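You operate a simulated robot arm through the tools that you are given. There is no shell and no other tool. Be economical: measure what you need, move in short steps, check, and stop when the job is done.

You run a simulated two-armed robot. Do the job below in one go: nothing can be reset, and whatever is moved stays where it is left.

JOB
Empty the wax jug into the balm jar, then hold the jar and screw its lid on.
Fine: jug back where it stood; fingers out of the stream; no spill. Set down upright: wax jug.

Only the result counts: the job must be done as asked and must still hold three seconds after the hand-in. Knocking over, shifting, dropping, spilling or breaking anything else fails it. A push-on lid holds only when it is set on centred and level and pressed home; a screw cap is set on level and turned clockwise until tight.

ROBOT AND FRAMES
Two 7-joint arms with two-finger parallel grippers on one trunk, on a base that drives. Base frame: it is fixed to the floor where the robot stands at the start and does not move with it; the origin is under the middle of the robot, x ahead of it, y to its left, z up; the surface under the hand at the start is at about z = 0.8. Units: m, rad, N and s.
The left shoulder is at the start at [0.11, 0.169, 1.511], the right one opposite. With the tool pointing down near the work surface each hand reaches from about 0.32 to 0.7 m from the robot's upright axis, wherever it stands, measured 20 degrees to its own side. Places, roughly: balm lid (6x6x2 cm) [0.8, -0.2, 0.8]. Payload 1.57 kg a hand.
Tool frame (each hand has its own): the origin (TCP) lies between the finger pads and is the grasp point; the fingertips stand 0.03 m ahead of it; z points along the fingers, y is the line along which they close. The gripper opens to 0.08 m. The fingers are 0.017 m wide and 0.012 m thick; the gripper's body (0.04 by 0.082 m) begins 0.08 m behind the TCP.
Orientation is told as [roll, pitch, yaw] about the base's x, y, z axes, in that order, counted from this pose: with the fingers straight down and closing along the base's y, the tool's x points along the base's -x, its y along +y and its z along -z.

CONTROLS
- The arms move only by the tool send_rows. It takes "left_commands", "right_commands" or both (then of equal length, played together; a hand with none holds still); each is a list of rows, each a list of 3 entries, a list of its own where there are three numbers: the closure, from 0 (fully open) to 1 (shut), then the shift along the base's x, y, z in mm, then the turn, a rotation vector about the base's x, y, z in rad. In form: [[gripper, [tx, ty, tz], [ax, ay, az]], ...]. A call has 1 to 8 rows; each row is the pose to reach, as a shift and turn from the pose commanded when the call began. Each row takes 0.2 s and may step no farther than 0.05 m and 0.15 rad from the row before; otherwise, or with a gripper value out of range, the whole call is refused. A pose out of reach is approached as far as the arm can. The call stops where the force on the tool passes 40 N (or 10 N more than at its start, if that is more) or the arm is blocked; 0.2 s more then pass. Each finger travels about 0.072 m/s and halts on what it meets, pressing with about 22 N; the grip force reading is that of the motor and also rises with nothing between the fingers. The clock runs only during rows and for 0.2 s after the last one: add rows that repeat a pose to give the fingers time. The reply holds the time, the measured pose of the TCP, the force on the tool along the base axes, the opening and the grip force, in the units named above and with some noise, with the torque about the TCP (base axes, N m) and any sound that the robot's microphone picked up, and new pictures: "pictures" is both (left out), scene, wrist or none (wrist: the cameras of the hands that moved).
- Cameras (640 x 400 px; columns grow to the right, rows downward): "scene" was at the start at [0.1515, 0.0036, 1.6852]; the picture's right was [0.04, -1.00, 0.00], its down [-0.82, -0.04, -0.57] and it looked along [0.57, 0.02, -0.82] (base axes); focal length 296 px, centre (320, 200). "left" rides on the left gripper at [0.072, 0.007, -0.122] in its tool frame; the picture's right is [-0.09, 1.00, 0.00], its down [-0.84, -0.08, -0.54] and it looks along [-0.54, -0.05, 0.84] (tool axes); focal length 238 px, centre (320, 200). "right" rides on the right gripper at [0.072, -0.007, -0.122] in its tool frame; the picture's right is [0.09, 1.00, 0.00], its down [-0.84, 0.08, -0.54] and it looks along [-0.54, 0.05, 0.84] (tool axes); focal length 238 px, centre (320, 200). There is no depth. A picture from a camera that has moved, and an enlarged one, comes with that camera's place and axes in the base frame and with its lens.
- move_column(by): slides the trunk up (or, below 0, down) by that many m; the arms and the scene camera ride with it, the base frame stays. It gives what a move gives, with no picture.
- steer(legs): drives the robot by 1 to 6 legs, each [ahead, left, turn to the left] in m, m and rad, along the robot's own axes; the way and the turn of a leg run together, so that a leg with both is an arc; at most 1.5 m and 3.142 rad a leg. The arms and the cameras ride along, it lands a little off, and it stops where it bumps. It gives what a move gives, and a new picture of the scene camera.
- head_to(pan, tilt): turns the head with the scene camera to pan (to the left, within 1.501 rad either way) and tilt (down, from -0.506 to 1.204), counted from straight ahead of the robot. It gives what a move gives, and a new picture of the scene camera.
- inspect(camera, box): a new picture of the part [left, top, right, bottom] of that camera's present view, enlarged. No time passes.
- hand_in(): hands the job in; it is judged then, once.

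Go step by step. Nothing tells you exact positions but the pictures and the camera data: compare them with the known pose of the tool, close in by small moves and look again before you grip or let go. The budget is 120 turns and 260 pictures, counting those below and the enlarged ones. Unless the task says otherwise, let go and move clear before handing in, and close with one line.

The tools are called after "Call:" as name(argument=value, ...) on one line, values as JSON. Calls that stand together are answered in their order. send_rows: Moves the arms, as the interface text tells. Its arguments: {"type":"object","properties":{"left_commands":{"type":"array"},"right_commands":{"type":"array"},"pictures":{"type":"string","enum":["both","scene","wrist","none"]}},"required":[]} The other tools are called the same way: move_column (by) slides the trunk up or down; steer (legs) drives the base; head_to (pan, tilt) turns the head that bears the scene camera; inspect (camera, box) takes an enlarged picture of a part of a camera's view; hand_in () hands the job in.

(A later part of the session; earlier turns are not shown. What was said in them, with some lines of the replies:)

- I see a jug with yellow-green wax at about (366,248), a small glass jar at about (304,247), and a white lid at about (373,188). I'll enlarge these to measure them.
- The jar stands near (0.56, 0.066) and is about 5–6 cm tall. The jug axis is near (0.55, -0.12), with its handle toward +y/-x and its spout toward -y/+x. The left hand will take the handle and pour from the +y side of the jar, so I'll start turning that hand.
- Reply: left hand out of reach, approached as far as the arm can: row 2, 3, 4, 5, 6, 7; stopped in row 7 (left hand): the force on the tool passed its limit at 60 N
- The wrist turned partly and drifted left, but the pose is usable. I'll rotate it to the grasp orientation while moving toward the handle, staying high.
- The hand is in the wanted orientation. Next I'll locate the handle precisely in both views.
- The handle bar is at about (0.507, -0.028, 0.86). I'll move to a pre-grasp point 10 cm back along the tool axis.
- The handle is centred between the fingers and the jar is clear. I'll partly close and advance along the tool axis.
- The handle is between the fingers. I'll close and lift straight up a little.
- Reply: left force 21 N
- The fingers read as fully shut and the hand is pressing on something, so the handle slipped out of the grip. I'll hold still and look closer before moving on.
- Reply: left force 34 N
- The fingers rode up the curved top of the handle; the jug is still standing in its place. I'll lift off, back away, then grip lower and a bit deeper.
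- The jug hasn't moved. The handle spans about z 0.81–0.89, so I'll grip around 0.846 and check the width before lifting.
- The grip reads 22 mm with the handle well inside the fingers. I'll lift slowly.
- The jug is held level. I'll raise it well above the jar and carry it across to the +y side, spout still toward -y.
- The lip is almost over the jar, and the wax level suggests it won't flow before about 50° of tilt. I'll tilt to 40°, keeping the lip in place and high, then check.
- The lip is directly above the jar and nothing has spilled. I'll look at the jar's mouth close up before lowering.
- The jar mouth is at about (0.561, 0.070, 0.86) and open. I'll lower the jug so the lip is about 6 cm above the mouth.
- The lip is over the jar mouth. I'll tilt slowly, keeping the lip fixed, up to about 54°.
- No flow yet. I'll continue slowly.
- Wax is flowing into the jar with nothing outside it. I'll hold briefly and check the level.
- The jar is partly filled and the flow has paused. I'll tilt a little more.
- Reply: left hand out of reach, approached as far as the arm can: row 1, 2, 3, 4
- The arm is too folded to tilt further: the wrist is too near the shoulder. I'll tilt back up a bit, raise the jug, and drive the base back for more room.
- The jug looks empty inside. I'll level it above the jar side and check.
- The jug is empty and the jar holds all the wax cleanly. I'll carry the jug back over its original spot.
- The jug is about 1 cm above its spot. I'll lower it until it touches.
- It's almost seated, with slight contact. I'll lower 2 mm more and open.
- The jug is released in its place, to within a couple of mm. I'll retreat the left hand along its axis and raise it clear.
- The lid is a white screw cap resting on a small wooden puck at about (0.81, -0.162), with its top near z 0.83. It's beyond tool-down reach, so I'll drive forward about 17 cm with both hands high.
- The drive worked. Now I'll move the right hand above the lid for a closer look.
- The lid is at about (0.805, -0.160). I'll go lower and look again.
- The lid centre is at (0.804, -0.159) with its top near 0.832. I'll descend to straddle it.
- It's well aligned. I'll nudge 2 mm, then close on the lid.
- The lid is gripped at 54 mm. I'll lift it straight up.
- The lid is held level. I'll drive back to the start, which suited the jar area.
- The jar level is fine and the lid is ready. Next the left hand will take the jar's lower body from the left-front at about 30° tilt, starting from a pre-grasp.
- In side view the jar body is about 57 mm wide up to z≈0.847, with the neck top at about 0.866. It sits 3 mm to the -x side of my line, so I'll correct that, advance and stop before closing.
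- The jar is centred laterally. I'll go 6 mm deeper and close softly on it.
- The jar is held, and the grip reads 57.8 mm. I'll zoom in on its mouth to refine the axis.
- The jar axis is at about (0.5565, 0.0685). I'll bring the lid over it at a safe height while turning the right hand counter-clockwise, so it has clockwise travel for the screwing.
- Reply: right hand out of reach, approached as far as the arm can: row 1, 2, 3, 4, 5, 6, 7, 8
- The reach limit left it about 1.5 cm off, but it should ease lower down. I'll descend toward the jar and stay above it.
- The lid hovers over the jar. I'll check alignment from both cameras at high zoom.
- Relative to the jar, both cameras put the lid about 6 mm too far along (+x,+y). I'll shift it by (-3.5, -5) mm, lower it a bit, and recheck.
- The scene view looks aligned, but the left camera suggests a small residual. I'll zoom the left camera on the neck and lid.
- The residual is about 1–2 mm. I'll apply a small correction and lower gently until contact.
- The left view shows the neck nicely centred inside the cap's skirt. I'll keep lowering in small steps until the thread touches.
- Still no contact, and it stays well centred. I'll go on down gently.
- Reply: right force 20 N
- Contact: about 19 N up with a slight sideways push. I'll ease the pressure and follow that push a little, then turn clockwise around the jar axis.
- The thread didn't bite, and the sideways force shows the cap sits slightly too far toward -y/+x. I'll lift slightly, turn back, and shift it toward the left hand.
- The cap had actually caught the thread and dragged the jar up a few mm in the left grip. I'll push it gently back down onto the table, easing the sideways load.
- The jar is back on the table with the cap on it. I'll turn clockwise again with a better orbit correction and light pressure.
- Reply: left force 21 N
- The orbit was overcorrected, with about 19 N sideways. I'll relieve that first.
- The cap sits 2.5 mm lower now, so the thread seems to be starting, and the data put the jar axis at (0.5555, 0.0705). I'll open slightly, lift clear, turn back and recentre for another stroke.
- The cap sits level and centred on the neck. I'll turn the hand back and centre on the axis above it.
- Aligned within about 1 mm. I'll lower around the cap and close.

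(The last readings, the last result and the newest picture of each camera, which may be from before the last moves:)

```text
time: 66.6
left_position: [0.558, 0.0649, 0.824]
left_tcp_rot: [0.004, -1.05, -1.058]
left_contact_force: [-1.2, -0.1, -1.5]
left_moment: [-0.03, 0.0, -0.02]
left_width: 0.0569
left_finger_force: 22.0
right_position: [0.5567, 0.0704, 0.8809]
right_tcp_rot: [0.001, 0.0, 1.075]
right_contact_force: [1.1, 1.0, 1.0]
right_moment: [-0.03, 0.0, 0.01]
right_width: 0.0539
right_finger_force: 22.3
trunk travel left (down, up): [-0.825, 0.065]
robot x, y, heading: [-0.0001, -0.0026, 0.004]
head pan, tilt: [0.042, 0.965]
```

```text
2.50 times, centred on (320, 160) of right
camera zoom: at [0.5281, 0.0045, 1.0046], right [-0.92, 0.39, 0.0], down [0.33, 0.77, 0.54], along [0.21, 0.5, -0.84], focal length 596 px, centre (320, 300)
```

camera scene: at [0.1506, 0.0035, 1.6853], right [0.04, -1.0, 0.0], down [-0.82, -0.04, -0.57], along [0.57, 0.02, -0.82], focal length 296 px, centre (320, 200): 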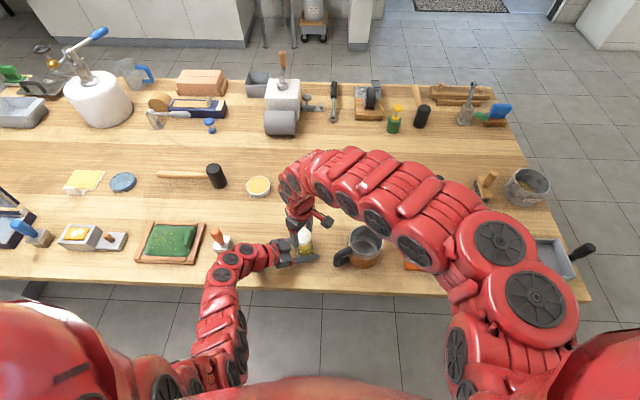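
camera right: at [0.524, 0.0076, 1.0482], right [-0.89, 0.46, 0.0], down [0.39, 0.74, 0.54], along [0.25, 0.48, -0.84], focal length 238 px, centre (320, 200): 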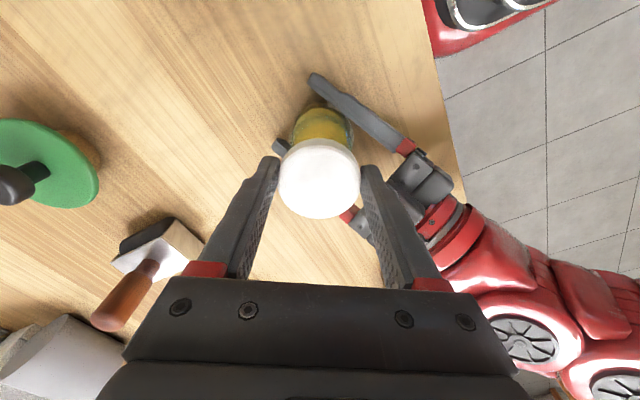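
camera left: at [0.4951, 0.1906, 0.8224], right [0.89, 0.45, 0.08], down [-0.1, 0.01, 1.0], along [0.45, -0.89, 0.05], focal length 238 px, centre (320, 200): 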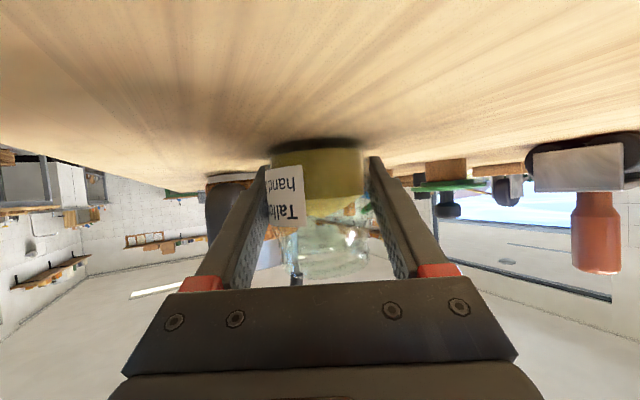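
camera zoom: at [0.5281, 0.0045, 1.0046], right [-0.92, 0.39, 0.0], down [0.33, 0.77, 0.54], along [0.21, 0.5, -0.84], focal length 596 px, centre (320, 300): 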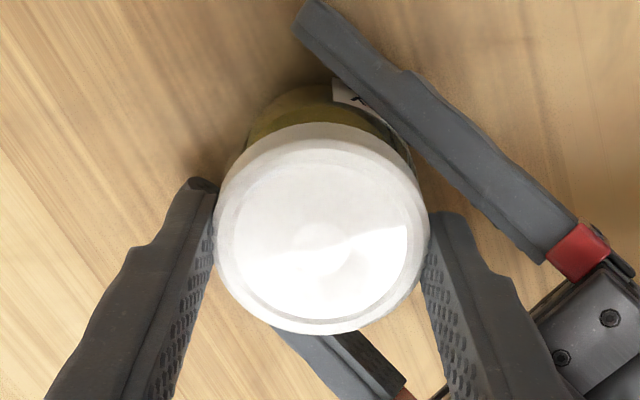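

Gripped centred, with almost no load. I'll press lightly and turn clockwise about the axis.

Call:
send_rows(right_commands=[[1, [0, 0, -2], [0, 0, 0]], [1, [0, 0, -2.5], [0, 0, -0.145]], [1, [0, 0, -2.7], [0, 0, -0.29]], [1, [0, 0, -2.9], [0, 0, -0.435]], [1, [0, 0, -3.1], [0, 0, -0.58]], [1, [0, 0, -3.3], [0, 0, -0.725]], [1, [0, 0, -3.5], [0, 0, -0.87]], [1, [0, 0, -3.7], [0, 0, -1.015]]], pictures="none")

Call:
inspect(camera="left", box=[220, 110, 420, 290])

```text
time: 68.4
left_position: [0.5592, 0.0643, 0.8258]
left_tcp_rot: [0.006, -1.054, -1.059]
left_contact_force: [0.1, 1.2, 0.2]
left_moment: [-0.09, 0.13, -0.53]
left_width: 0.0576
left_finger_force: 22.1
right_position: [0.5558, 0.0698, 0.8769]
right_tcp_rot: [0.0, 0.003, 0.059]
right_contact_force: [-0.3, -1.3, -0.6]
right_moment: [-0.11, 0.02, 0.5]
right_width: 0.0545
right_finger_force: 21.9
trunk travel left (down, up): [-0.825, 0.065]
robot x, y, heading: [0.002, 0.0004, -0.0]
head pan, tilt: [0.042, 0.965]
```

```text
2.22 times, centred on (320, 200) of left
camera zoom: at [0.4957, 0.1903, 0.8228], right [0.89, 0.45, 0.08], down [-0.1, 0.01, 1.0], along [0.45, -0.89, 0.05], focal length 530 px, centre (320, 200)
```

zoom: 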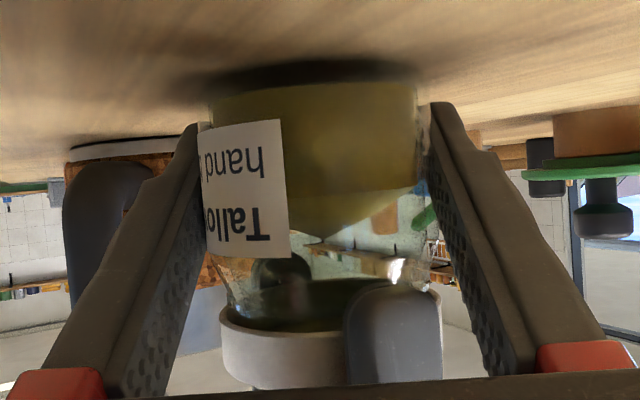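

Now there is 0.5 N·m of resistance and the jar turned slightly in the left grip, so the cap is either tight or rubbing. I'll look closely at the cap and neck.

Call:
inspect(camera="left", box=[270, 205, 390, 290])

Call:
inspect(camera="scene", box=[270, 225, 334, 265])

Call:
inspect(camera="right", box=[240, 90, 400, 230])

```text
4.71 times, centred on (330, 248) of left
camera zoom: at [0.4957, 0.1903, 0.8228], right [0.89, 0.45, 0.08], down [-0.1, 0.01, 1.0], along [0.45, -0.89, 0.05], focal length 1122 px, centre (273, -24)
```

zoom: 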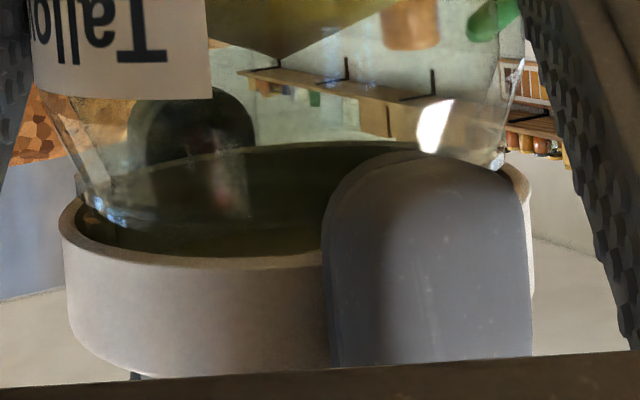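

```text
10.00 times, centred on (302, 245) of scene
camera zoom: at [0.1507, 0.0036, 1.6852], right [0.04, -1.0, 0.0], down [-0.82, -0.04, -0.57], along [0.57, 0.02, -0.82], focal length 2960 px, centre (500, -250)
```

zoom: 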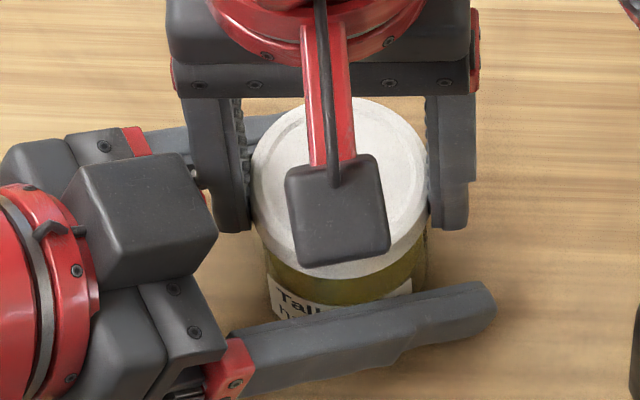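

```text
2.86 times, centred on (320, 160) of right
camera zoom: at [0.4841, 0.0593, 1.0003], right [-0.15, 0.99, 0.0], down [0.83, 0.12, 0.54], along [0.53, 0.08, -0.84], focal length 681 px, centre (320, 314)
```

zoom: 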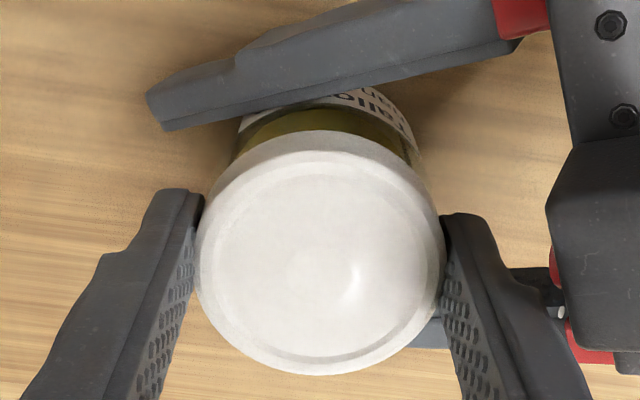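

The resistance came with no vertical load, which suggests the thread is engaged and near tight. I'll do another regrip stroke, holding a little higher on the cap, to confirm: torque should rise at once if it is tight.

Call:
send_rows(right_commands=[[0.2, [0, 0, 0], [0, 0, 0]], [0.2, [0, 0, 0], [0, 0, 0]], [0.2, [0, 0, 15], [0, 0, 0]], [0.2, [0, 0, 32], [0, 0, 0]], [0.2, [0, 0, 32], [0, 0, 0.145]], [0.2, [0, 0, 32], [0, 0, 0.29]], [0.2, [0, 0, 32], [0, 0, 0.435]], [0.2, [0, 0, 32], [0, 0, 0.58]]], pictures="none")

Call:
inspect(camera="left", box=[220, 110, 420, 290])

Call:
send_rows(right_commands=[[0.2, [0, 0, 0], [0, 0, 0.145]], [0.2, [0, 0, 0], [0, 0, 0.29]], [0.2, [0, 0, 0], [0, 0, 0.435]], [0.2, [0, 0, -10], [0, 0, 0.435]], [0.2, [0, 0, -24], [0, 0, 0.435]], [0.2, [0, 0, -24], [0, 0, 0.435]], [1, [0, 0, -24], [0, 0, 0.435]], [1, [0, 0, -24], [0, 0, 0.435]]], pictures="none")

Call:
inspect(camera="right", box=[220, 80, 420, 240])

```text
time: 70.2
left_position: [0.5597, 0.0646, 0.825]
left_tcp_rot: [0.007, -1.054, -1.059]
left_contact_force: [-1.7, 0.1, 8.4]
left_moment: [-0.2, -0.04, 0.15]
left_width: 0.0577
left_finger_force: 21.7
right_position: [0.557, 0.0693, 0.9102]
right_tcp_rot: [0.001, 0.001, 0.64]
right_contact_force: [3.5, -1.0, 0.9]
right_moment: [0.0, -0.01, -0.13]
right_width: 0.0614
right_finger_force: 0.1
trunk travel left (down, up): [-0.825, 0.065]
robot x, y, heading: [0.0013, -0.0005, 0.002]
head pan, tilt: [0.042, 0.965]
```

```text
2.22 times, centred on (320, 200) of left
camera zoom: at [0.4949, 0.1902, 0.8228], right [0.89, 0.45, 0.08], down [-0.1, 0.01, 1.0], along [0.45, -0.89, 0.05], focal length 530 px, centre (320, 200)
```

zoom: 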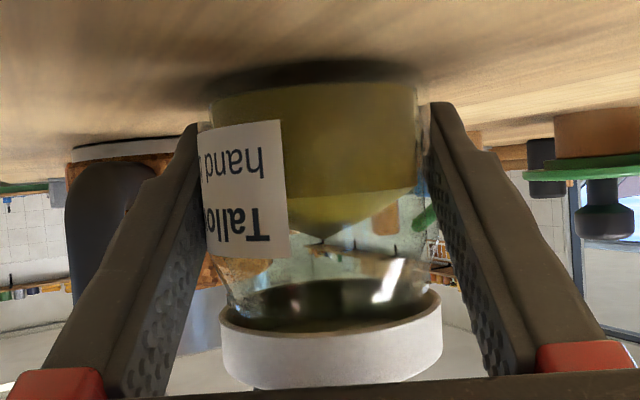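

```text
time: 72.0
left_position: [0.5582, 0.0653, 0.8244]
left_tcp_rot: [0.006, -1.05, -1.06]
left_contact_force: [2.5, -0.3, 5.7]
left_moment: [-0.06, 0.3, 0.0]
left_width: 0.0576
left_finger_force: 22.7
right_position: [0.5568, 0.0695, 0.8869]
right_tcp_rot: [0.003, -0.001, 1.076]
right_contact_force: [-2.2, -1.0, 0.2]
right_moment: [-0.03, 0.1, 0.03]
right_width: 0.0542
right_finger_force: 21.8
trunk travel left (down, up): [-0.825, 0.065]
robot x, y, heading: [0.0003, 0.0042, 0.002]
head pan, tilt: [0.042, 0.965]
```

```text
2.50 times, centred on (320, 160) of right
camera zoom: at [0.5272, 0.0035, 1.0094], right [-0.92, 0.39, 0.0], down [0.33, 0.77, 0.54], along [0.21, 0.5, -0.84], focal length 596 px, centre (320, 300)
```

zoom: 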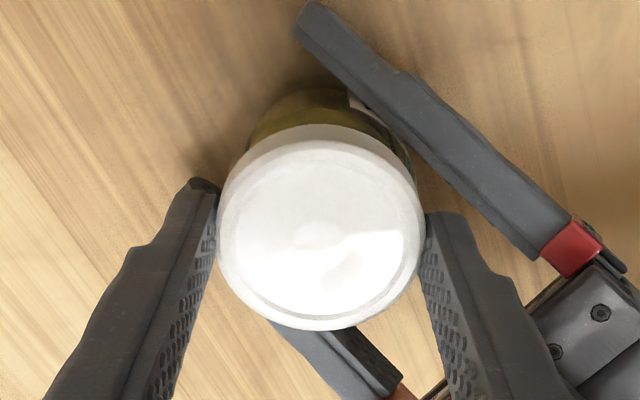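

Gripped again. I'll turn in small bits and read the torque.

Call:
send_rows(right_commands=[[1, [0, 0, -1], [0, 0, -0.1]], [1, [0, 0, -1], [0, 0, -0.2]], [1, [0, 0, -1], [0, 0, -0.3]]], pictures="none")

Call:
inspect(camera="left", box=[220, 110, 420, 290])

Call:
send_rows(right_commands=[[1, [0, 0, 0], [0, 0, -0.1]], [1, [0, 0, 0], [0, 0, -0.2]], [1, [0, 0, 0], [0, 0, -0.3]]], pictures="none")

Call:
inspect(camera="left", box=[220, 110, 420, 290])

```text
time: 72.8
left_position: [0.5584, 0.0633, 0.8247]
left_tcp_rot: [0.006, -1.053, -1.061]
left_contact_force: [7.3, -1.9, -0.9]
left_moment: [-0.05, 0.56, -0.45]
left_width: 0.0576
left_finger_force: 21.9
right_position: [0.5553, 0.0698, 0.8839]
right_tcp_rot: [0.003, 0.002, 0.771]
right_contact_force: [-10.9, 0.8, 4.3]
right_moment: [0.03, 0.23, 0.42]
right_width: 0.054
right_finger_force: 22.2
trunk travel left (down, up): [-0.825, 0.065]
robot x, y, heading: [0.0025, 0.0011, 0.001]
head pan, tilt: [0.042, 0.965]
```

```text
2.22 times, centred on (320, 200) of left
camera zoom: at [0.495, 0.1908, 0.8225], right [0.89, 0.45, 0.08], down [-0.1, 0.01, 1.0], along [0.45, -0.89, 0.05], focal length 530 px, centre (320, 200)
```

zoom: 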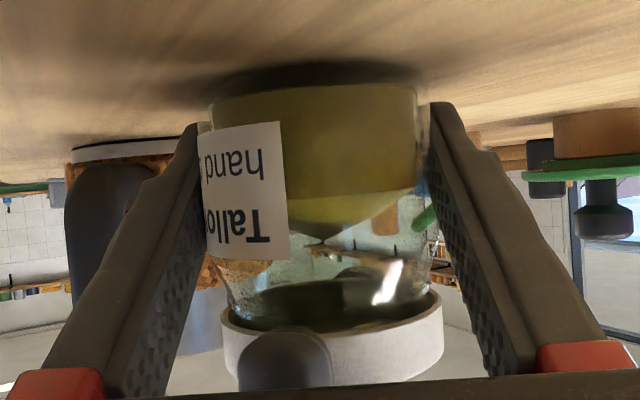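

```text
time: 73.6
left_position: [0.5596, 0.0634, 0.8252]
left_tcp_rot: [0.005, -1.051, -1.058]
left_contact_force: [3.3, -2.6, 3.9]
left_moment: [0.16, 0.17, -0.44]
left_width: 0.0577
left_finger_force: 21.9
right_position: [0.5561, 0.0692, 0.8837]
right_tcp_rot: [-0.001, 0.001, 0.473]
right_contact_force: [-2.1, 2.1, -2.1]
right_moment: [0.06, 0.07, 0.43]
right_width: 0.0546
right_finger_force: 21.9
trunk travel left (down, up): [-0.825, 0.065]
robot x, y, heading: [-0.0019, 0.0002, -0.002]
head pan, tilt: [0.042, 0.965]
```

```text
2.22 times, centred on (320, 200) of left
camera zoom: at [0.4951, 0.1902, 0.8225], right [0.89, 0.45, 0.08], down [-0.1, 0.01, 1.0], along [0.45, -0.89, 0.05], focal length 530 px, centre (320, 200)
```

zoom: 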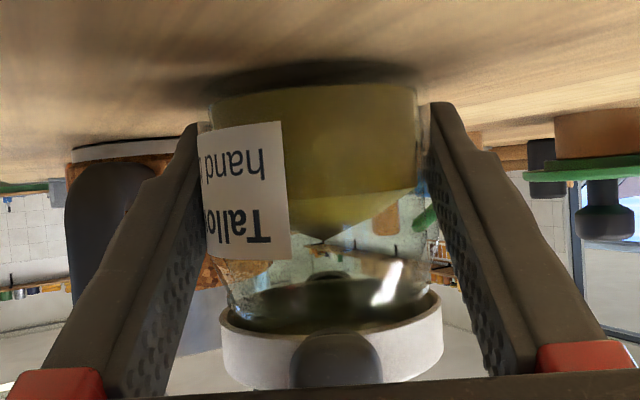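

The torque sits at the finger-slip level (0.43 N·m) right from the start. As a proof of tightness, I'll finish the stroke with a fuller grip on the cap and see whether the jar turns with it.

Call:
send_rows(right_commands=[[0.3, [0, 0, 0], [0, 0, 0]], [0.3, [0, 0, -4], [0, 0, 0]], [1, [0, 0, -5], [0, 0, 0]], [1, [0, 0, -5], [0, 0, 0]], [1, [0, 0, -5], [0, 0, -0.12]], [1, [0, 0, -5], [0, 0, -0.24]], [1, [0, 0, -5], [0, 0, -0.36]], [1, [0, 0, -5], [0, 0, -0.48]]], pictures="none")

Call:
inspect(camera="left", box=[220, 110, 420, 290])

```text
time: 75.4
left_position: [0.5607, 0.0641, 0.825]
left_tcp_rot: [0.005, -1.053, -1.059]
left_contact_force: [2.4, -4.3, 4.0]
left_moment: [0.1, 0.11, -0.5]
left_width: 0.0579
left_finger_force: 22.1
right_position: [0.5561, 0.0699, 0.88]
right_tcp_rot: [0.001, 0.001, -0.006]
right_contact_force: [-2.8, 4.3, -3.1]
right_moment: [0.09, 0.05, 0.53]
right_width: 0.0541
right_finger_force: 21.8
trunk travel left (down, up): [-0.825, 0.065]
robot x, y, heading: [-0.0005, -0.0034, -0.003]
head pan, tilt: [0.042, 0.965]
```

```text
2.22 times, centred on (320, 200) of left
camera zoom: at [0.4954, 0.19, 0.8225], right [0.89, 0.45, 0.08], down [-0.1, 0.01, 1.0], along [0.45, -0.89, 0.05], focal length 530 px, centre (320, 200)
```

zoom: 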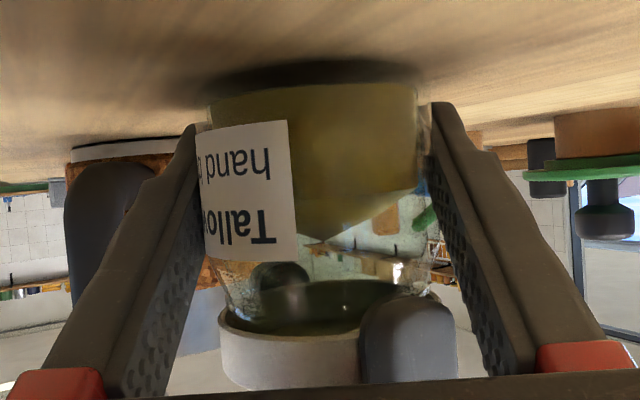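

Torque follows the grip limit (0.53 N·m) and the jar turned with the cap a little, so it looks tight. I'll do one more full stroke with the low grip to make sure.

Call:
send_rows(right_commands=[[0.2, [0, 0, 0], [0, 0, 0]], [0.2, [0, 0, 0], [0, 0, 0]], [0.2, [0, 0, 15], [0, 0, 0]], [0.2, [0, 0, 30], [0, 0, 0.14]], [0.2, [0, 0, 30], [0, 0, 0.28]], [0.2, [0, 0, 30], [0, 0, 0.42]], [0.2, [0, 0, 30], [0, 0, 0.56]], [0.2, [0, 0, 30], [0, 0, 0.7]]], pictures="none")

Call:
inspect(camera="scene", box=[280, 225, 328, 257])

Call:
send_rows(right_commands=[[0.2, [0, 0, 0], [0, 0, 0.14]], [0.2, [0, 0, 0], [0, 0, 0.28]], [0.2, [0, 0, 0], [0, 0, 0.38]], [0.2, [0, 0, -14], [0, 0, 0.38]], [0.2, [0, 0, -28], [0, 0, 0.38]], [0.2, [0, 0, -29], [0, 0, 0.38]], [1, [0, 0, -29], [0, 0, 0.38]], [1, [0, 0, -29], [0, 0, 0.38]]], pictures="none")

Call:
send_rows(right_commands=[[1, [0, 0, 0], [0, 0, -0.1]]], pictures="none")

Call:
inspect(camera="left", box=[220, 110, 420, 290])

```text
time: 77.2
left_position: [0.5588, 0.0646, 0.8247]
left_tcp_rot: [0.006, -1.052, -1.06]
left_contact_force: [-3.9, 3.6, 5.7]
left_moment: [-0.2, -0.27, 0.15]
left_width: 0.0569
left_finger_force: 22.0
right_position: [0.5559, 0.0702, 0.9103]
right_tcp_rot: [0.0, 0.002, 0.695]
right_contact_force: [5.0, -0.6, 1.2]
right_moment: [0.02, -0.01, -0.13]
right_width: 0.0608
right_finger_force: 0.0
trunk travel left (down, up): [-0.825, 0.065]
robot x, y, heading: [-0.0002, 0.0024, 0.002]
head pan, tilt: [0.042, 0.965]
```

```text
12.50 times, centred on (304, 241) of scene
camera zoom: at [0.1501, 0.0038, 1.6853], right [0.04, -1.0, 0.0], down [-0.82, -0.04, -0.57], along [0.57, 0.02, -0.82], focal length 3700 px, centre (520, -312)
```

zoom: 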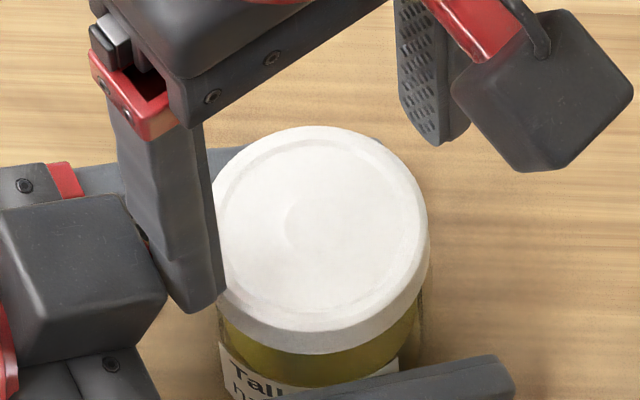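

```text
time: 79.0
left_position: [0.5601, 0.0639, 0.8235]
left_tcp_rot: [0.007, -1.053, -1.059]
left_contact_force: [12.3, -6.8, -7.9]
left_moment: [0.17, 0.38, -0.08]
left_width: 0.0573
left_finger_force: 22.1
right_position: [0.5546, 0.0716, 0.88]
right_tcp_rot: [0.003, 0.001, 1.075]
right_contact_force: [-13.0, 6.6, 6.5]
right_moment: [0.18, 0.32, 0.05]
right_width: 0.054
right_finger_force: 21.8
trunk travel left (down, up): [-0.825, 0.065]
robot x, y, heading: [-0.0004, 0.0012, 0.003]
head pan, tilt: [0.042, 0.965]
```

```text
time: 79.4
left_position: [0.5598, 0.065, 0.8253]
left_tcp_rot: [0.006, -1.053, -1.058]
left_contact_force: [16.0, -8.0, -9.9]
left_moment: [0.09, 0.5, -0.37]
left_width: 0.0575
left_finger_force: 22.2
right_position: [0.5554, 0.0707, 0.8807]
right_tcp_rot: [0.003, 0.0, 0.975]
right_contact_force: [-17.0, 8.4, 8.0]
right_moment: [0.28, 0.4, 0.29]
right_width: 0.0543
right_finger_force: 21.9
trunk travel left (down, up): [-0.825, 0.065]
robot x, y, heading: [-0.0046, -0.0005, 0.001]
head pan, tilt: [0.042, 0.965]
```

```text
2.22 times, centred on (320, 200) of left
camera zoom: at [0.4955, 0.1906, 0.8224], right [0.89, 0.45, 0.08], down [-0.1, 0.01, 1.0], along [0.45, -0.89, 0.05], focal length 530 px, centre (320, 200)
```

zoom: 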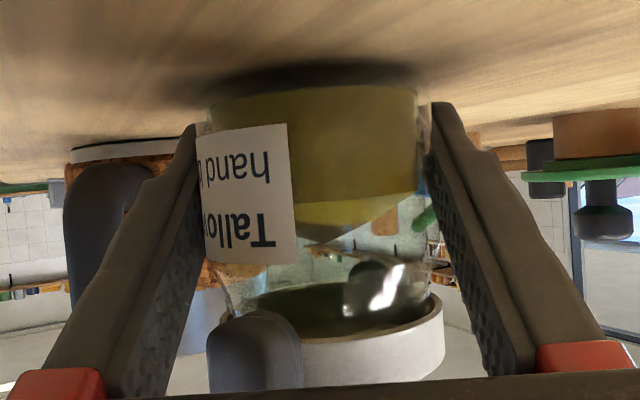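

There is a sideways load along the closing axis. I'll recentre by about 2 mm and continue the stroke.

Call:
send_rows(right_commands=[[1, [-2, 1, 0], [0, 0, 0]], [1, [-2, 1, 0], [0, 0, -0.14]], [1, [-2, 1, 0], [0, 0, -0.28]], [1, [-2, 1, 0], [0, 0, -0.42]], [1, [-1, 0.5, 0], [0, 0, -0.56]], [1, [-1, 0.5, 0], [0, 0, -0.7]], [1, [-1, 0.5, 0], [0, 0, -0.84]], [1, [-1, 0.5, 0], [0, 0, -0.97]]], pictures="none")

Call:
inspect(camera="left", box=[220, 110, 420, 290])

```text
time: 81.2
left_position: [0.5582, 0.0639, 0.8245]
left_tcp_rot: [0.002, -1.053, -1.059]
left_contact_force: [-1.1, -0.4, -1.4]
left_moment: [-0.14, -0.19, -0.24]
left_width: 0.057
left_finger_force: 21.9
right_position: [0.5571, 0.0712, 0.8813]
right_tcp_rot: [0.003, -0.002, 0.0]
right_contact_force: [2.7, 0.2, -0.4]
right_moment: [0.15, 0.1, 0.27]
right_width: 0.0538
right_finger_force: 22.1
trunk travel left (down, up): [-0.825, 0.065]
robot x, y, heading: [-0.0022, 0.0041, 0.003]
head pan, tilt: [0.042, 0.965]
```

```text
2.22 times, centred on (320, 200) of left
camera zoom: at [0.4948, 0.1898, 0.8219], right [0.89, 0.45, 0.08], down [-0.1, 0.01, 1.0], along [0.45, -0.89, 0.05], focal length 530 px, centre (320, 200)
```

zoom: 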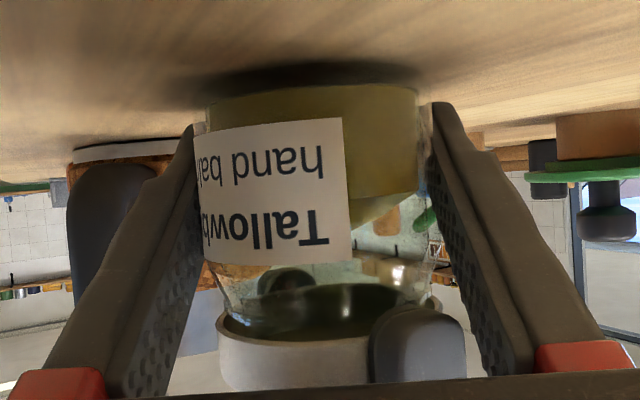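

The jar now turns along with the cap, so the cap is tight. I'll release the right hand and lift it clear.

Call:
send_rows(right_commands=[[0.2, [0, 0, 0], [0, 0, 0]], [0.2, [0, 0, 0], [0, 0, 0]], [0.2, [0, 0, 15], [0, 0, 0]], [0.2, [0, 0, 40], [0, 0, 0]], [0.2, [5, -10, 80], [0, 0, 0]], [0, [10, -30, 120], [0, 0, 0]], [0, [30, -70, 140], [0, 0, 0]], [0, [50, -115, 150], [0, 0, 0]]], pictures="none")

Call:
inspect(camera="scene", box=[260, 215, 350, 270])

Call:
inspect(camera="left", box=[220, 110, 420, 290])

```text
refused: row 8 steps farther than a row can; nothing moved
```

```text
7.11 times, centred on (305, 242) of scene
camera zoom: at [0.1509, 0.0039, 1.6852], right [0.04, -1.0, 0.0], down [-0.82, -0.04, -0.57], along [0.57, 0.02, -0.82], focal length 2105 px, centre (427, -102)
```

zoom: 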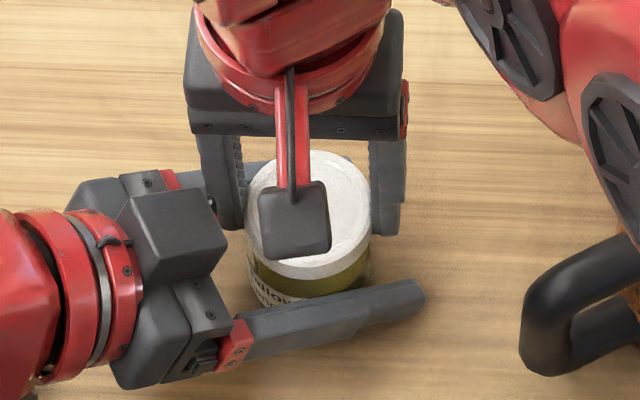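

```text
2.22 times, centred on (320, 200) of left
camera zoom: at [0.4948, 0.1898, 0.8219], right [0.89, 0.45, 0.08], down [-0.1, 0.01, 1.0], along [0.45, -0.89, 0.05], focal length 530 px, centre (320, 200)
```

zoom: 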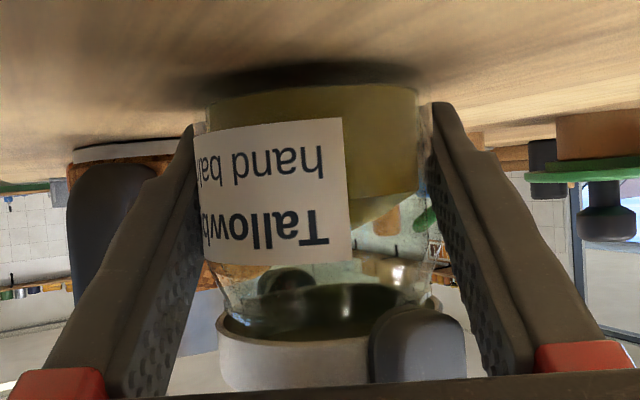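

One row was too long, so nothing moved. I'll resend it with shorter steps.

Call:
send_rows(right_commands=[[0.2, [0, 0, 0], [0, 0, 0]], [0.2, [0, 0, 0], [0, 0, 0]], [0.2, [0, 0, 15], [0, 0, 0]], [0.2, [0, 0, 40], [0, 0, 0]], [0.2, [5, -5, 80], [0, 0, 0]], [0, [10, -25, 120], [0, 0, 0]], [0, [25, -60, 135], [0, 0, 0]], [0, [40, -100, 145], [0, 0, 0]]], pictures="none")

Call:
inspect(camera="scene", box=[260, 215, 350, 270])

Call:
inspect(camera="left", box=[220, 110, 420, 290])

```text
time: 83.0
left_position: [0.5603, 0.0637, 0.8239]
left_tcp_rot: [0.006, -1.051, -1.058]
left_contact_force: [-0.1, 0.0, -1.7]
left_moment: [-0.03, -0.02, 0.03]
left_width: 0.0571
left_finger_force: 21.5
right_position: [0.6052, -0.0266, 1.0188]
right_tcp_rot: [0.0, 0.006, 0.003]
right_contact_force: [0.3, 0.3, 0.5]
right_moment: [0.03, -0.02, 0.0]
right_width: 0.0801
right_finger_force: 0.1
right hand out of reach, approached as far as the arm can: row 6, 7, 8
trunk travel left (down, up): [-0.825, 0.065]
robot x, y, heading: [-0.0031, -0.0011, 0.003]
head pan, tilt: [0.042, 0.965]
```

```text
7.11 times, centred on (305, 242) of scene
camera zoom: at [0.1514, 0.0025, 1.6851], right [0.04, -1.0, 0.0], down [-0.82, -0.04, -0.57], along [0.57, 0.03, -0.82], focal length 2105 px, centre (427, -102)
```

zoom: 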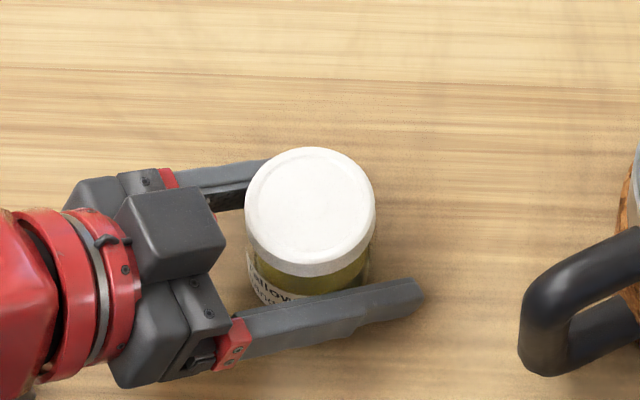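

```text
2.22 times, centred on (320, 200) of left
camera zoom: at [0.4954, 0.1902, 0.8222], right [0.89, 0.45, 0.08], down [-0.1, 0.01, 1.0], along [0.45, -0.89, 0.05], focal length 530 px, centre (320, 200)
```

zoom: 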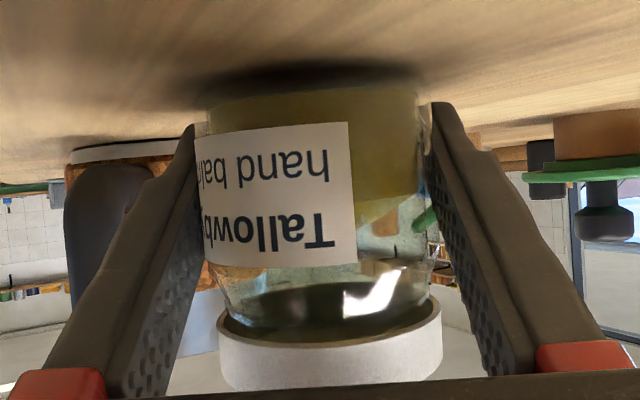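

The cap looks level and seated. For insurance I'll do one more clockwise stroke with a high grip, on the cap only, and check the torque and jar response.

Call:
send_rows(right_commands=[[0.2, [-7, 13, -10], [0, 0, 0.131]], [0.2, [-14, 26, -20], [0, 0, 0.262]], [0.2, [-21, 39, -30], [0, 0, 0.393]], [0.2, [-28, 52, -40], [0, 0, 0.524]], [0.2, [-35, 65, -50], [0, 0, 0.655]], [0.2, [-42, 80, -60], [0, 0, 0.786]], [0.2, [-46, 90, -70], [0, 0, 0.917]], [0.2, [-49.5, 97, -79], [0, 0, 1.05]]], pictures="none")

Call:
inspect(camera="right", box=[220, 80, 420, 240])

```text
time: 84.8
left_position: [0.5599, 0.0645, 0.8249]
left_tcp_rot: [0.004, -1.053, -1.057]
left_contact_force: [-0.6, -0.5, -1.6]
left_moment: [0.01, -0.03, 0.03]
left_width: 0.057
left_finger_force: 22.3
right_position: [0.5563, 0.0711, 0.9413]
right_tcp_rot: [0.0, 0.002, 1.056]
right_contact_force: [0.5, 0.3, -1.0]
right_moment: [-0.01, 0.01, 0.01]
right_width: 0.0639
right_finger_force: 0.1
trunk travel left (down, up): [-0.825, 0.065]
robot x, y, heading: [-0.0004, 0.0017, -0.0]
head pan, tilt: [0.042, 0.965]
```

```text
2.50 times, centred on (320, 160) of right
camera zoom: at [0.5271, 0.0046, 1.0646], right [-0.91, 0.41, 0.0], down [0.34, 0.77, 0.54], along [0.22, 0.49, -0.84], focal length 596 px, centre (320, 300)
```

zoom: 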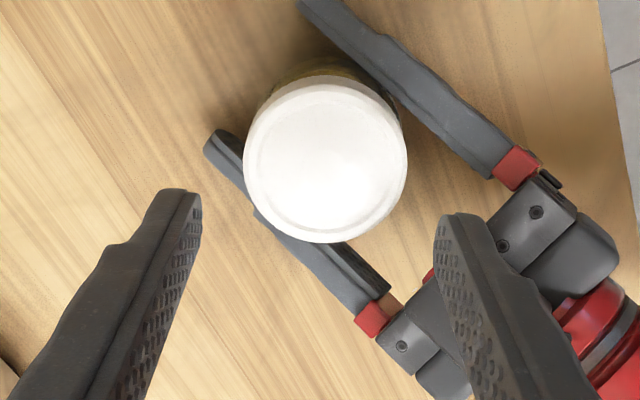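

Call:
send_rows(right_commands=[[0.2, [-1.7, 0.8, -20], [0, 0, 0]], [0.2, [-1.7, 0.8, -40], [0, 0, 0]], [0.2, [-1.7, 0.8, -54], [0, 0, 0]], [0.2, [-1.7, 0.8, -54], [0, 0, 0]], [1, [-1.7, 0.8, -54], [0, 0, 0]], [1, [-1.7, 0.8, -54], [0, 0, 0]]], pictures="none")

Call:
send_rows(right_commands=[[1, [0, 0, 0], [0, 0, -0.07]]], pictures="none")

Call:
send_rows(right_commands=[[1, [0, 0, 0], [0, 0, -0.14]], [1, [0, 0, 0], [0, 0, -0.28]], [1, [0, 0, 0], [0, 0, -0.42]]], pictures="none")

Call:
send_rows(right_commands=[[1, [0, 0, 0], [0, 0, -0.14]], [1, [0, 0, 0], [0, 0, -0.28]], [1, [0, 0, 0], [0, 0, -0.42]]], pictures="none")

Call:
inspect(camera="left", box=[220, 110, 420, 290])

```text
time: 85.7
left_position: [0.5576, 0.065, 0.8214]
left_tcp_rot: [0.002, -1.045, -1.053]
left_contact_force: [-1.5, 0.8, 2.0]
left_moment: [-0.13, -0.06, -0.05]
left_width: 0.057
left_finger_force: 22.4
right_position: [0.5562, 0.0707, 0.8915]
right_tcp_rot: [-0.002, 0.0, 1.053]
right_contact_force: [-1.9, -1.3, 3.5]
right_moment: [0.15, 0.12, 0.1]
right_width: 0.0642
right_finger_force: 0.5
trunk travel left (down, up): [-0.825, 0.065]
robot x, y, heading: [-0.0029, 0.0017, -0.003]
head pan, tilt: [0.042, 0.965]
stopped in row 4 (right hand): the force on the tool passed its limit at 53 N (the readings are from after the stop); the commanded pose is now the measured one
```

```text
time: 86.0
left_position: [0.5596, 0.0666, 0.8227]
left_tcp_rot: [0.007, -1.045, -1.052]
left_contact_force: [14.9, -3.0, -4.5]
left_moment: [0.11, 0.38, -0.14]
left_width: 0.0568
left_finger_force: 21.7
right_position: [0.5544, 0.0709, 0.891]
right_tcp_rot: [0.002, 0.002, 0.983]
right_contact_force: [-15.7, 3.6, 7.0]
right_moment: [0.12, 0.63, 0.09]
right_width: 0.0537
right_finger_force: 22.3
trunk travel left (down, up): [-0.825, 0.065]
robot x, y, heading: [-0.0027, -0.0034, 0.0]
head pan, tilt: [0.042, 0.965]
```

```text
time: 86.8
left_position: [0.5585, 0.0656, 0.8236]
left_tcp_rot: [0.004, -1.047, -1.055]
left_contact_force: [6.1, -1.3, 9.3]
left_moment: [0.08, 0.16, -0.51]
left_width: 0.057
left_finger_force: 22.0
right_position: [0.5575, 0.0704, 0.8912]
right_tcp_rot: [-0.002, -0.001, 0.561]
right_contact_force: [-4.8, 2.7, -8.3]
right_moment: [0.1, 0.16, 0.51]
right_width: 0.0538
right_finger_force: 21.7
trunk travel left (down, up): [-0.825, 0.065]
robot x, y, heading: [-0.0008, 0.0005, -0.002]
head pan, tilt: [0.042, 0.965]
```

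```text
time: 87.7
left_position: [0.5575, 0.0659, 0.823]
left_tcp_rot: [0.004, -1.044, -1.053]
left_contact_force: [0.8, 0.1, 7.8]
left_moment: [-0.52, 0.17, -0.4]
left_width: 0.0575
left_finger_force: 22.4
right_position: [0.5575, 0.0706, 0.8909]
right_tcp_rot: [0.001, -0.002, 0.143]
right_contact_force: [0.1, -2.1, 2.9]
right_moment: [-0.07, 0.0, 0.57]
right_width: 0.054
right_finger_force: 21.4
trunk travel left (down, up): [-0.825, 0.065]
robot x, y, heading: [-0.0017, -0.0037, 0.003]
head pan, tilt: [0.042, 0.965]
```

```text
2.22 times, centred on (320, 200) of left
camera zoom: at [0.4934, 0.1922, 0.821], right [0.89, 0.46, 0.08], down [-0.09, 0.0, 1.0], along [0.45, -0.89, 0.04], focal length 530 px, centre (320, 200)
```

zoom: 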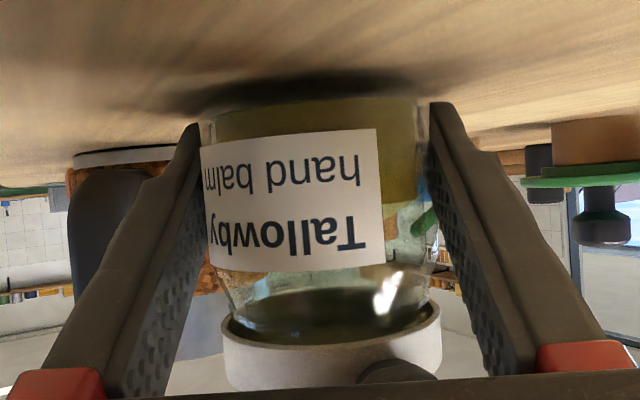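

With the fingers only on the cap, the torque reached 0.57 N·m and the jar turned with the cap, so it is tight. I'll release the right hand and move it away.

Call:
send_rows(right_commands=[[0.2, [0, 0, 0], [0, 0, 0]], [0.2, [0, 0, 0], [0, 0, 0]], [0.2, [0, 0, 15], [0, 0, 0]], [0.2, [0, 0, 40], [0, 0, 0]], [0.2, [5, -5, 80], [0, 0, 0]], [0, [15, -30, 110], [0, 0, 0]], [0, [35, -70, 125], [0, 0, 0]], [0, [55, -110, 135], [0, 0, 0]]], pictures="none")

Call:
inspect(camera="left", box=[220, 80, 420, 290])

Call:
inspect(camera="scene", box=[260, 215, 350, 270])

```text
time: 89.5
left_position: [0.5588, 0.0648, 0.823]
left_tcp_rot: [0.008, -1.043, -1.057]
left_contact_force: [0.1, 4.0, 7.0]
left_moment: [-0.47, 0.03, 0.03]
left_width: 0.0575
left_finger_force: 22.2
right_position: [0.6122, -0.0408, 1.0271]
right_tcp_rot: [-0.002, 0.002, 0.144]
right_contact_force: [0.1, -0.4, 0.2]
right_moment: [0.03, 0.01, -0.02]
right_width: 0.0798
right_finger_force: 0.0
right hand out of reach, approached as far as the arm can: row 7
trunk travel left (down, up): [-0.825, 0.065]
robot x, y, heading: [-0.0023, -0.0043, 0.002]
head pan, tilt: [0.042, 0.965]
```

```text
1.90 times, centred on (320, 185) of left
camera zoom: at [0.4933, 0.1924, 0.8215], right [0.89, 0.46, 0.08], down [-0.09, 0.0, 1.0], along [0.45, -0.89, 0.04], focal length 454 px, centre (320, 229)
```

zoom: 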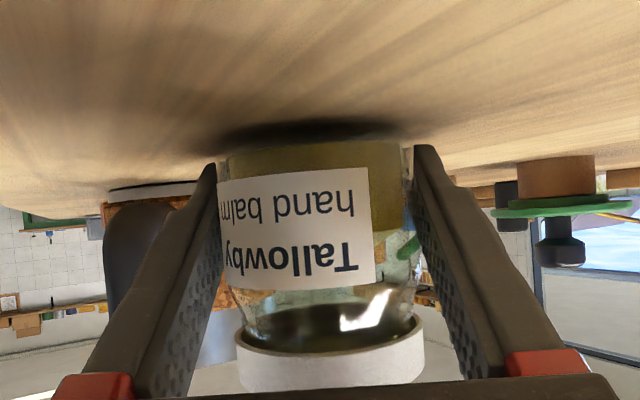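

```text
7.11 times, centred on (305, 242) of scene
camera zoom: at [0.1494, 0.0018, 1.6854], right [0.04, -1.0, 0.0], down [-0.82, -0.04, -0.57], along [0.57, 0.03, -0.82], focal length 2105 px, centre (427, -102)
```

zoom: 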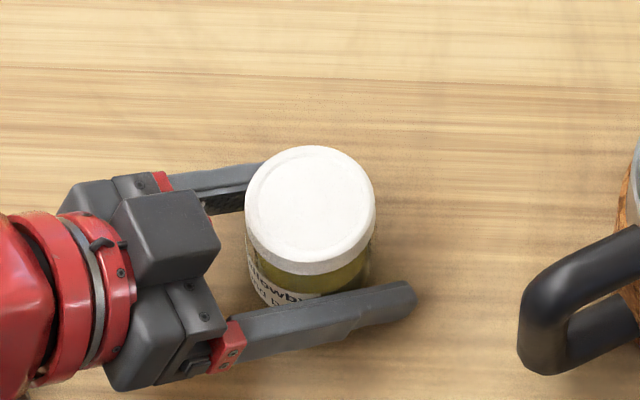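

I'll open the left hand gently and let the jar settle.

Call:
send_rows(left_commands=[[0.25, [0, 0, 1], [0, 0, 0]], [0.2, [0, 0, 1], [0, 0, 0]], [0.1, [0, 0, 1], [0, 0, 0]], [0, [0, 0, 1], [0, 0, 0]], [0, [0, 0, 1], [0, 0, 0]]], pictures="none")

Call:
inspect(camera="scene", box=[260, 215, 350, 270])

Call:
inspect(camera="left", box=[220, 80, 420, 290])

```text
time: 90.7
left_position: [0.559, 0.0657, 0.8236]
left_tcp_rot: [0.004, -1.043, -1.053]
left_contact_force: [0.0, 0.0, 0.3]
left_moment: [-0.03, 0.01, -0.01]
left_width: 0.0799
left_finger_force: 0.1
right_position: [0.6127, -0.0393, 1.0259]
right_tcp_rot: [-0.001, 0.001, 0.145]
right_contact_force: [0.4, -0.4, -0.8]
right_moment: [-0.04, 0.02, 0.02]
right_width: 0.0801
right_finger_force: 0.0
trunk travel left (down, up): [-0.825, 0.065]
robot x, y, heading: [0.0034, -0.0014, 0.005]
head pan, tilt: [0.042, 0.965]
```

```text
7.11 times, centred on (305, 242) of scene
camera zoom: at [0.1508, 0.0034, 1.6852], right [0.04, -1.0, 0.0], down [-0.82, -0.04, -0.57], along [0.57, 0.02, -0.82], focal length 2105 px, centre (427, -102)
```

zoom: 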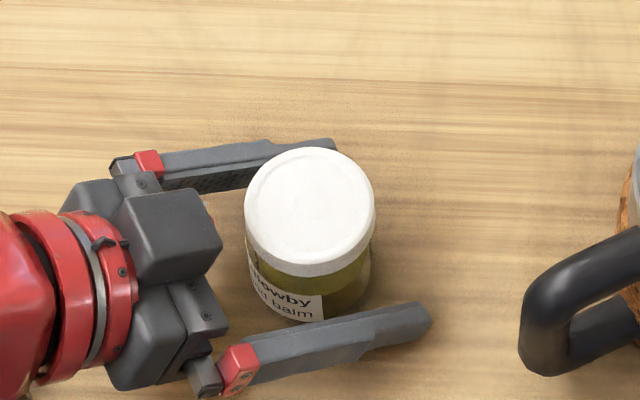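

```text
1.90 times, centred on (320, 185) of left
camera zoom: at [0.494, 0.192, 0.8219], right [0.89, 0.46, 0.08], down [-0.09, 0.0, 1.0], along [0.45, -0.89, 0.04], focal length 454 px, centre (320, 229)
```

zoom: 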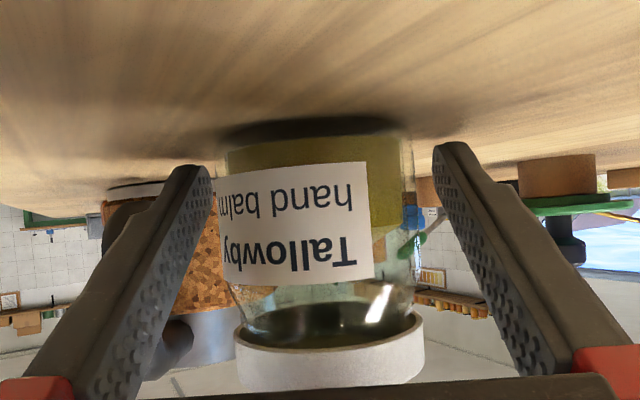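

The jar stands upright with its cap level. I'll withdraw the left hand along its axis and lift it away.

Call:
send_rows(left_commands=[[0, [-10, 18, 12], [0, 0, 0]], [0, [-21, 37, 25], [0, 0, 0]], [0, [-32, 56, 38], [0, 0, 0]], [0, [-43, 76, 52], [0, 0, 0]], [0, [-55, 95, 70], [0, 0, 0]], [0, [-60, 105, 105], [0, 0, 0]], [0, [-60, 110, 150], [0, 0, 0]]], pictures="scene")

Call:
inspect(camera="scene", box=[270, 205, 430, 305])

Call:
inspect(camera="left", box=[220, 0, 460, 150])

```text
time: 92.2
left_position: [0.4972, 0.1795, 0.9767]
left_tcp_rot: [0.003, -1.046, -1.053]
left_contact_force: [-0.8, -0.7, -0.4]
left_moment: [-0.03, -0.03, 0.0]
left_width: 0.08
left_finger_force: 0.1
right_position: [0.6119, -0.0393, 1.0262]
right_tcp_rot: [-0.002, 0.001, 0.146]
right_contact_force: [-0.2, 0.3, 0.3]
right_moment: [0.0, 0.01, 0.0]
right_width: 0.0798
right_finger_force: 0.1
trunk travel left (down, up): [-0.825, 0.065]
robot x, y, heading: [0.0, 0.0018, 0.002]
head pan, tilt: [0.042, 0.965]
camera scene: at [0.1507, 0.0034, 1.6853], right [0.04, -1.0, 0.0], down [-0.82, -0.04, -0.57], along [0.57, 0.02, -0.82], focal length 296 px, centre (320, 200)
```

scene: 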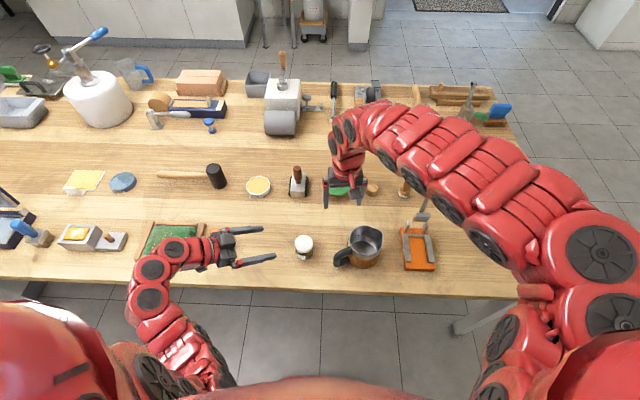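

```text
4.00 times, centred on (350, 255) of scene
camera zoom: at [0.1507, 0.0034, 1.6853], right [0.04, -1.0, 0.0], down [-0.82, -0.04, -0.57], along [0.57, 0.02, -0.82], focal length 1184 px, centre (200, -20)
```

zoom: 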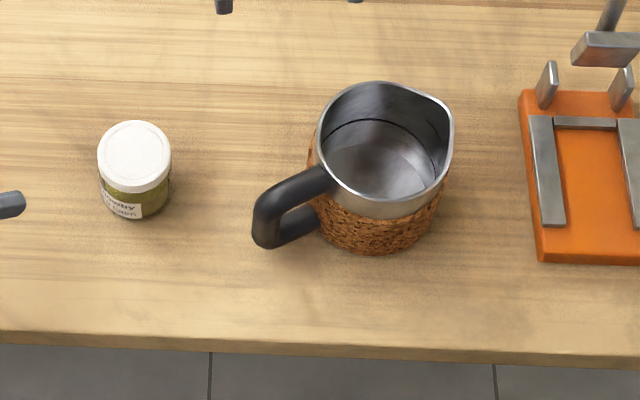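

```text
2.67 times, centred on (340, 75) of left
camera zoom: at [0.4325, 0.3051, 0.9751], right [0.89, 0.46, 0.08], down [-0.09, 0.0, 1.0], along [0.45, -0.89, 0.04], focal length 636 px, centre (267, 533)
```

zoom: 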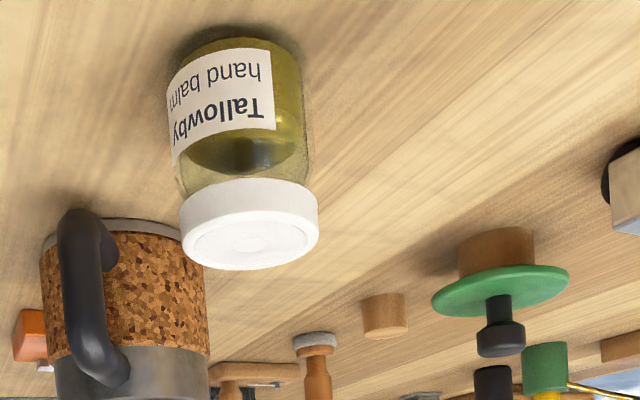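

The jar stands upright with its cap level and tight, the empty jug is upright back in its place, nothing is spilled, and both hands are clear. I'm handing in.

Call:
hand_in()

```text
The job is handed in.
```

The wax is all in the balm jar and nothing spilled. The jar's cap is on level and turned tight, and the empty jug stands upright within about 3 mm of where it stood.
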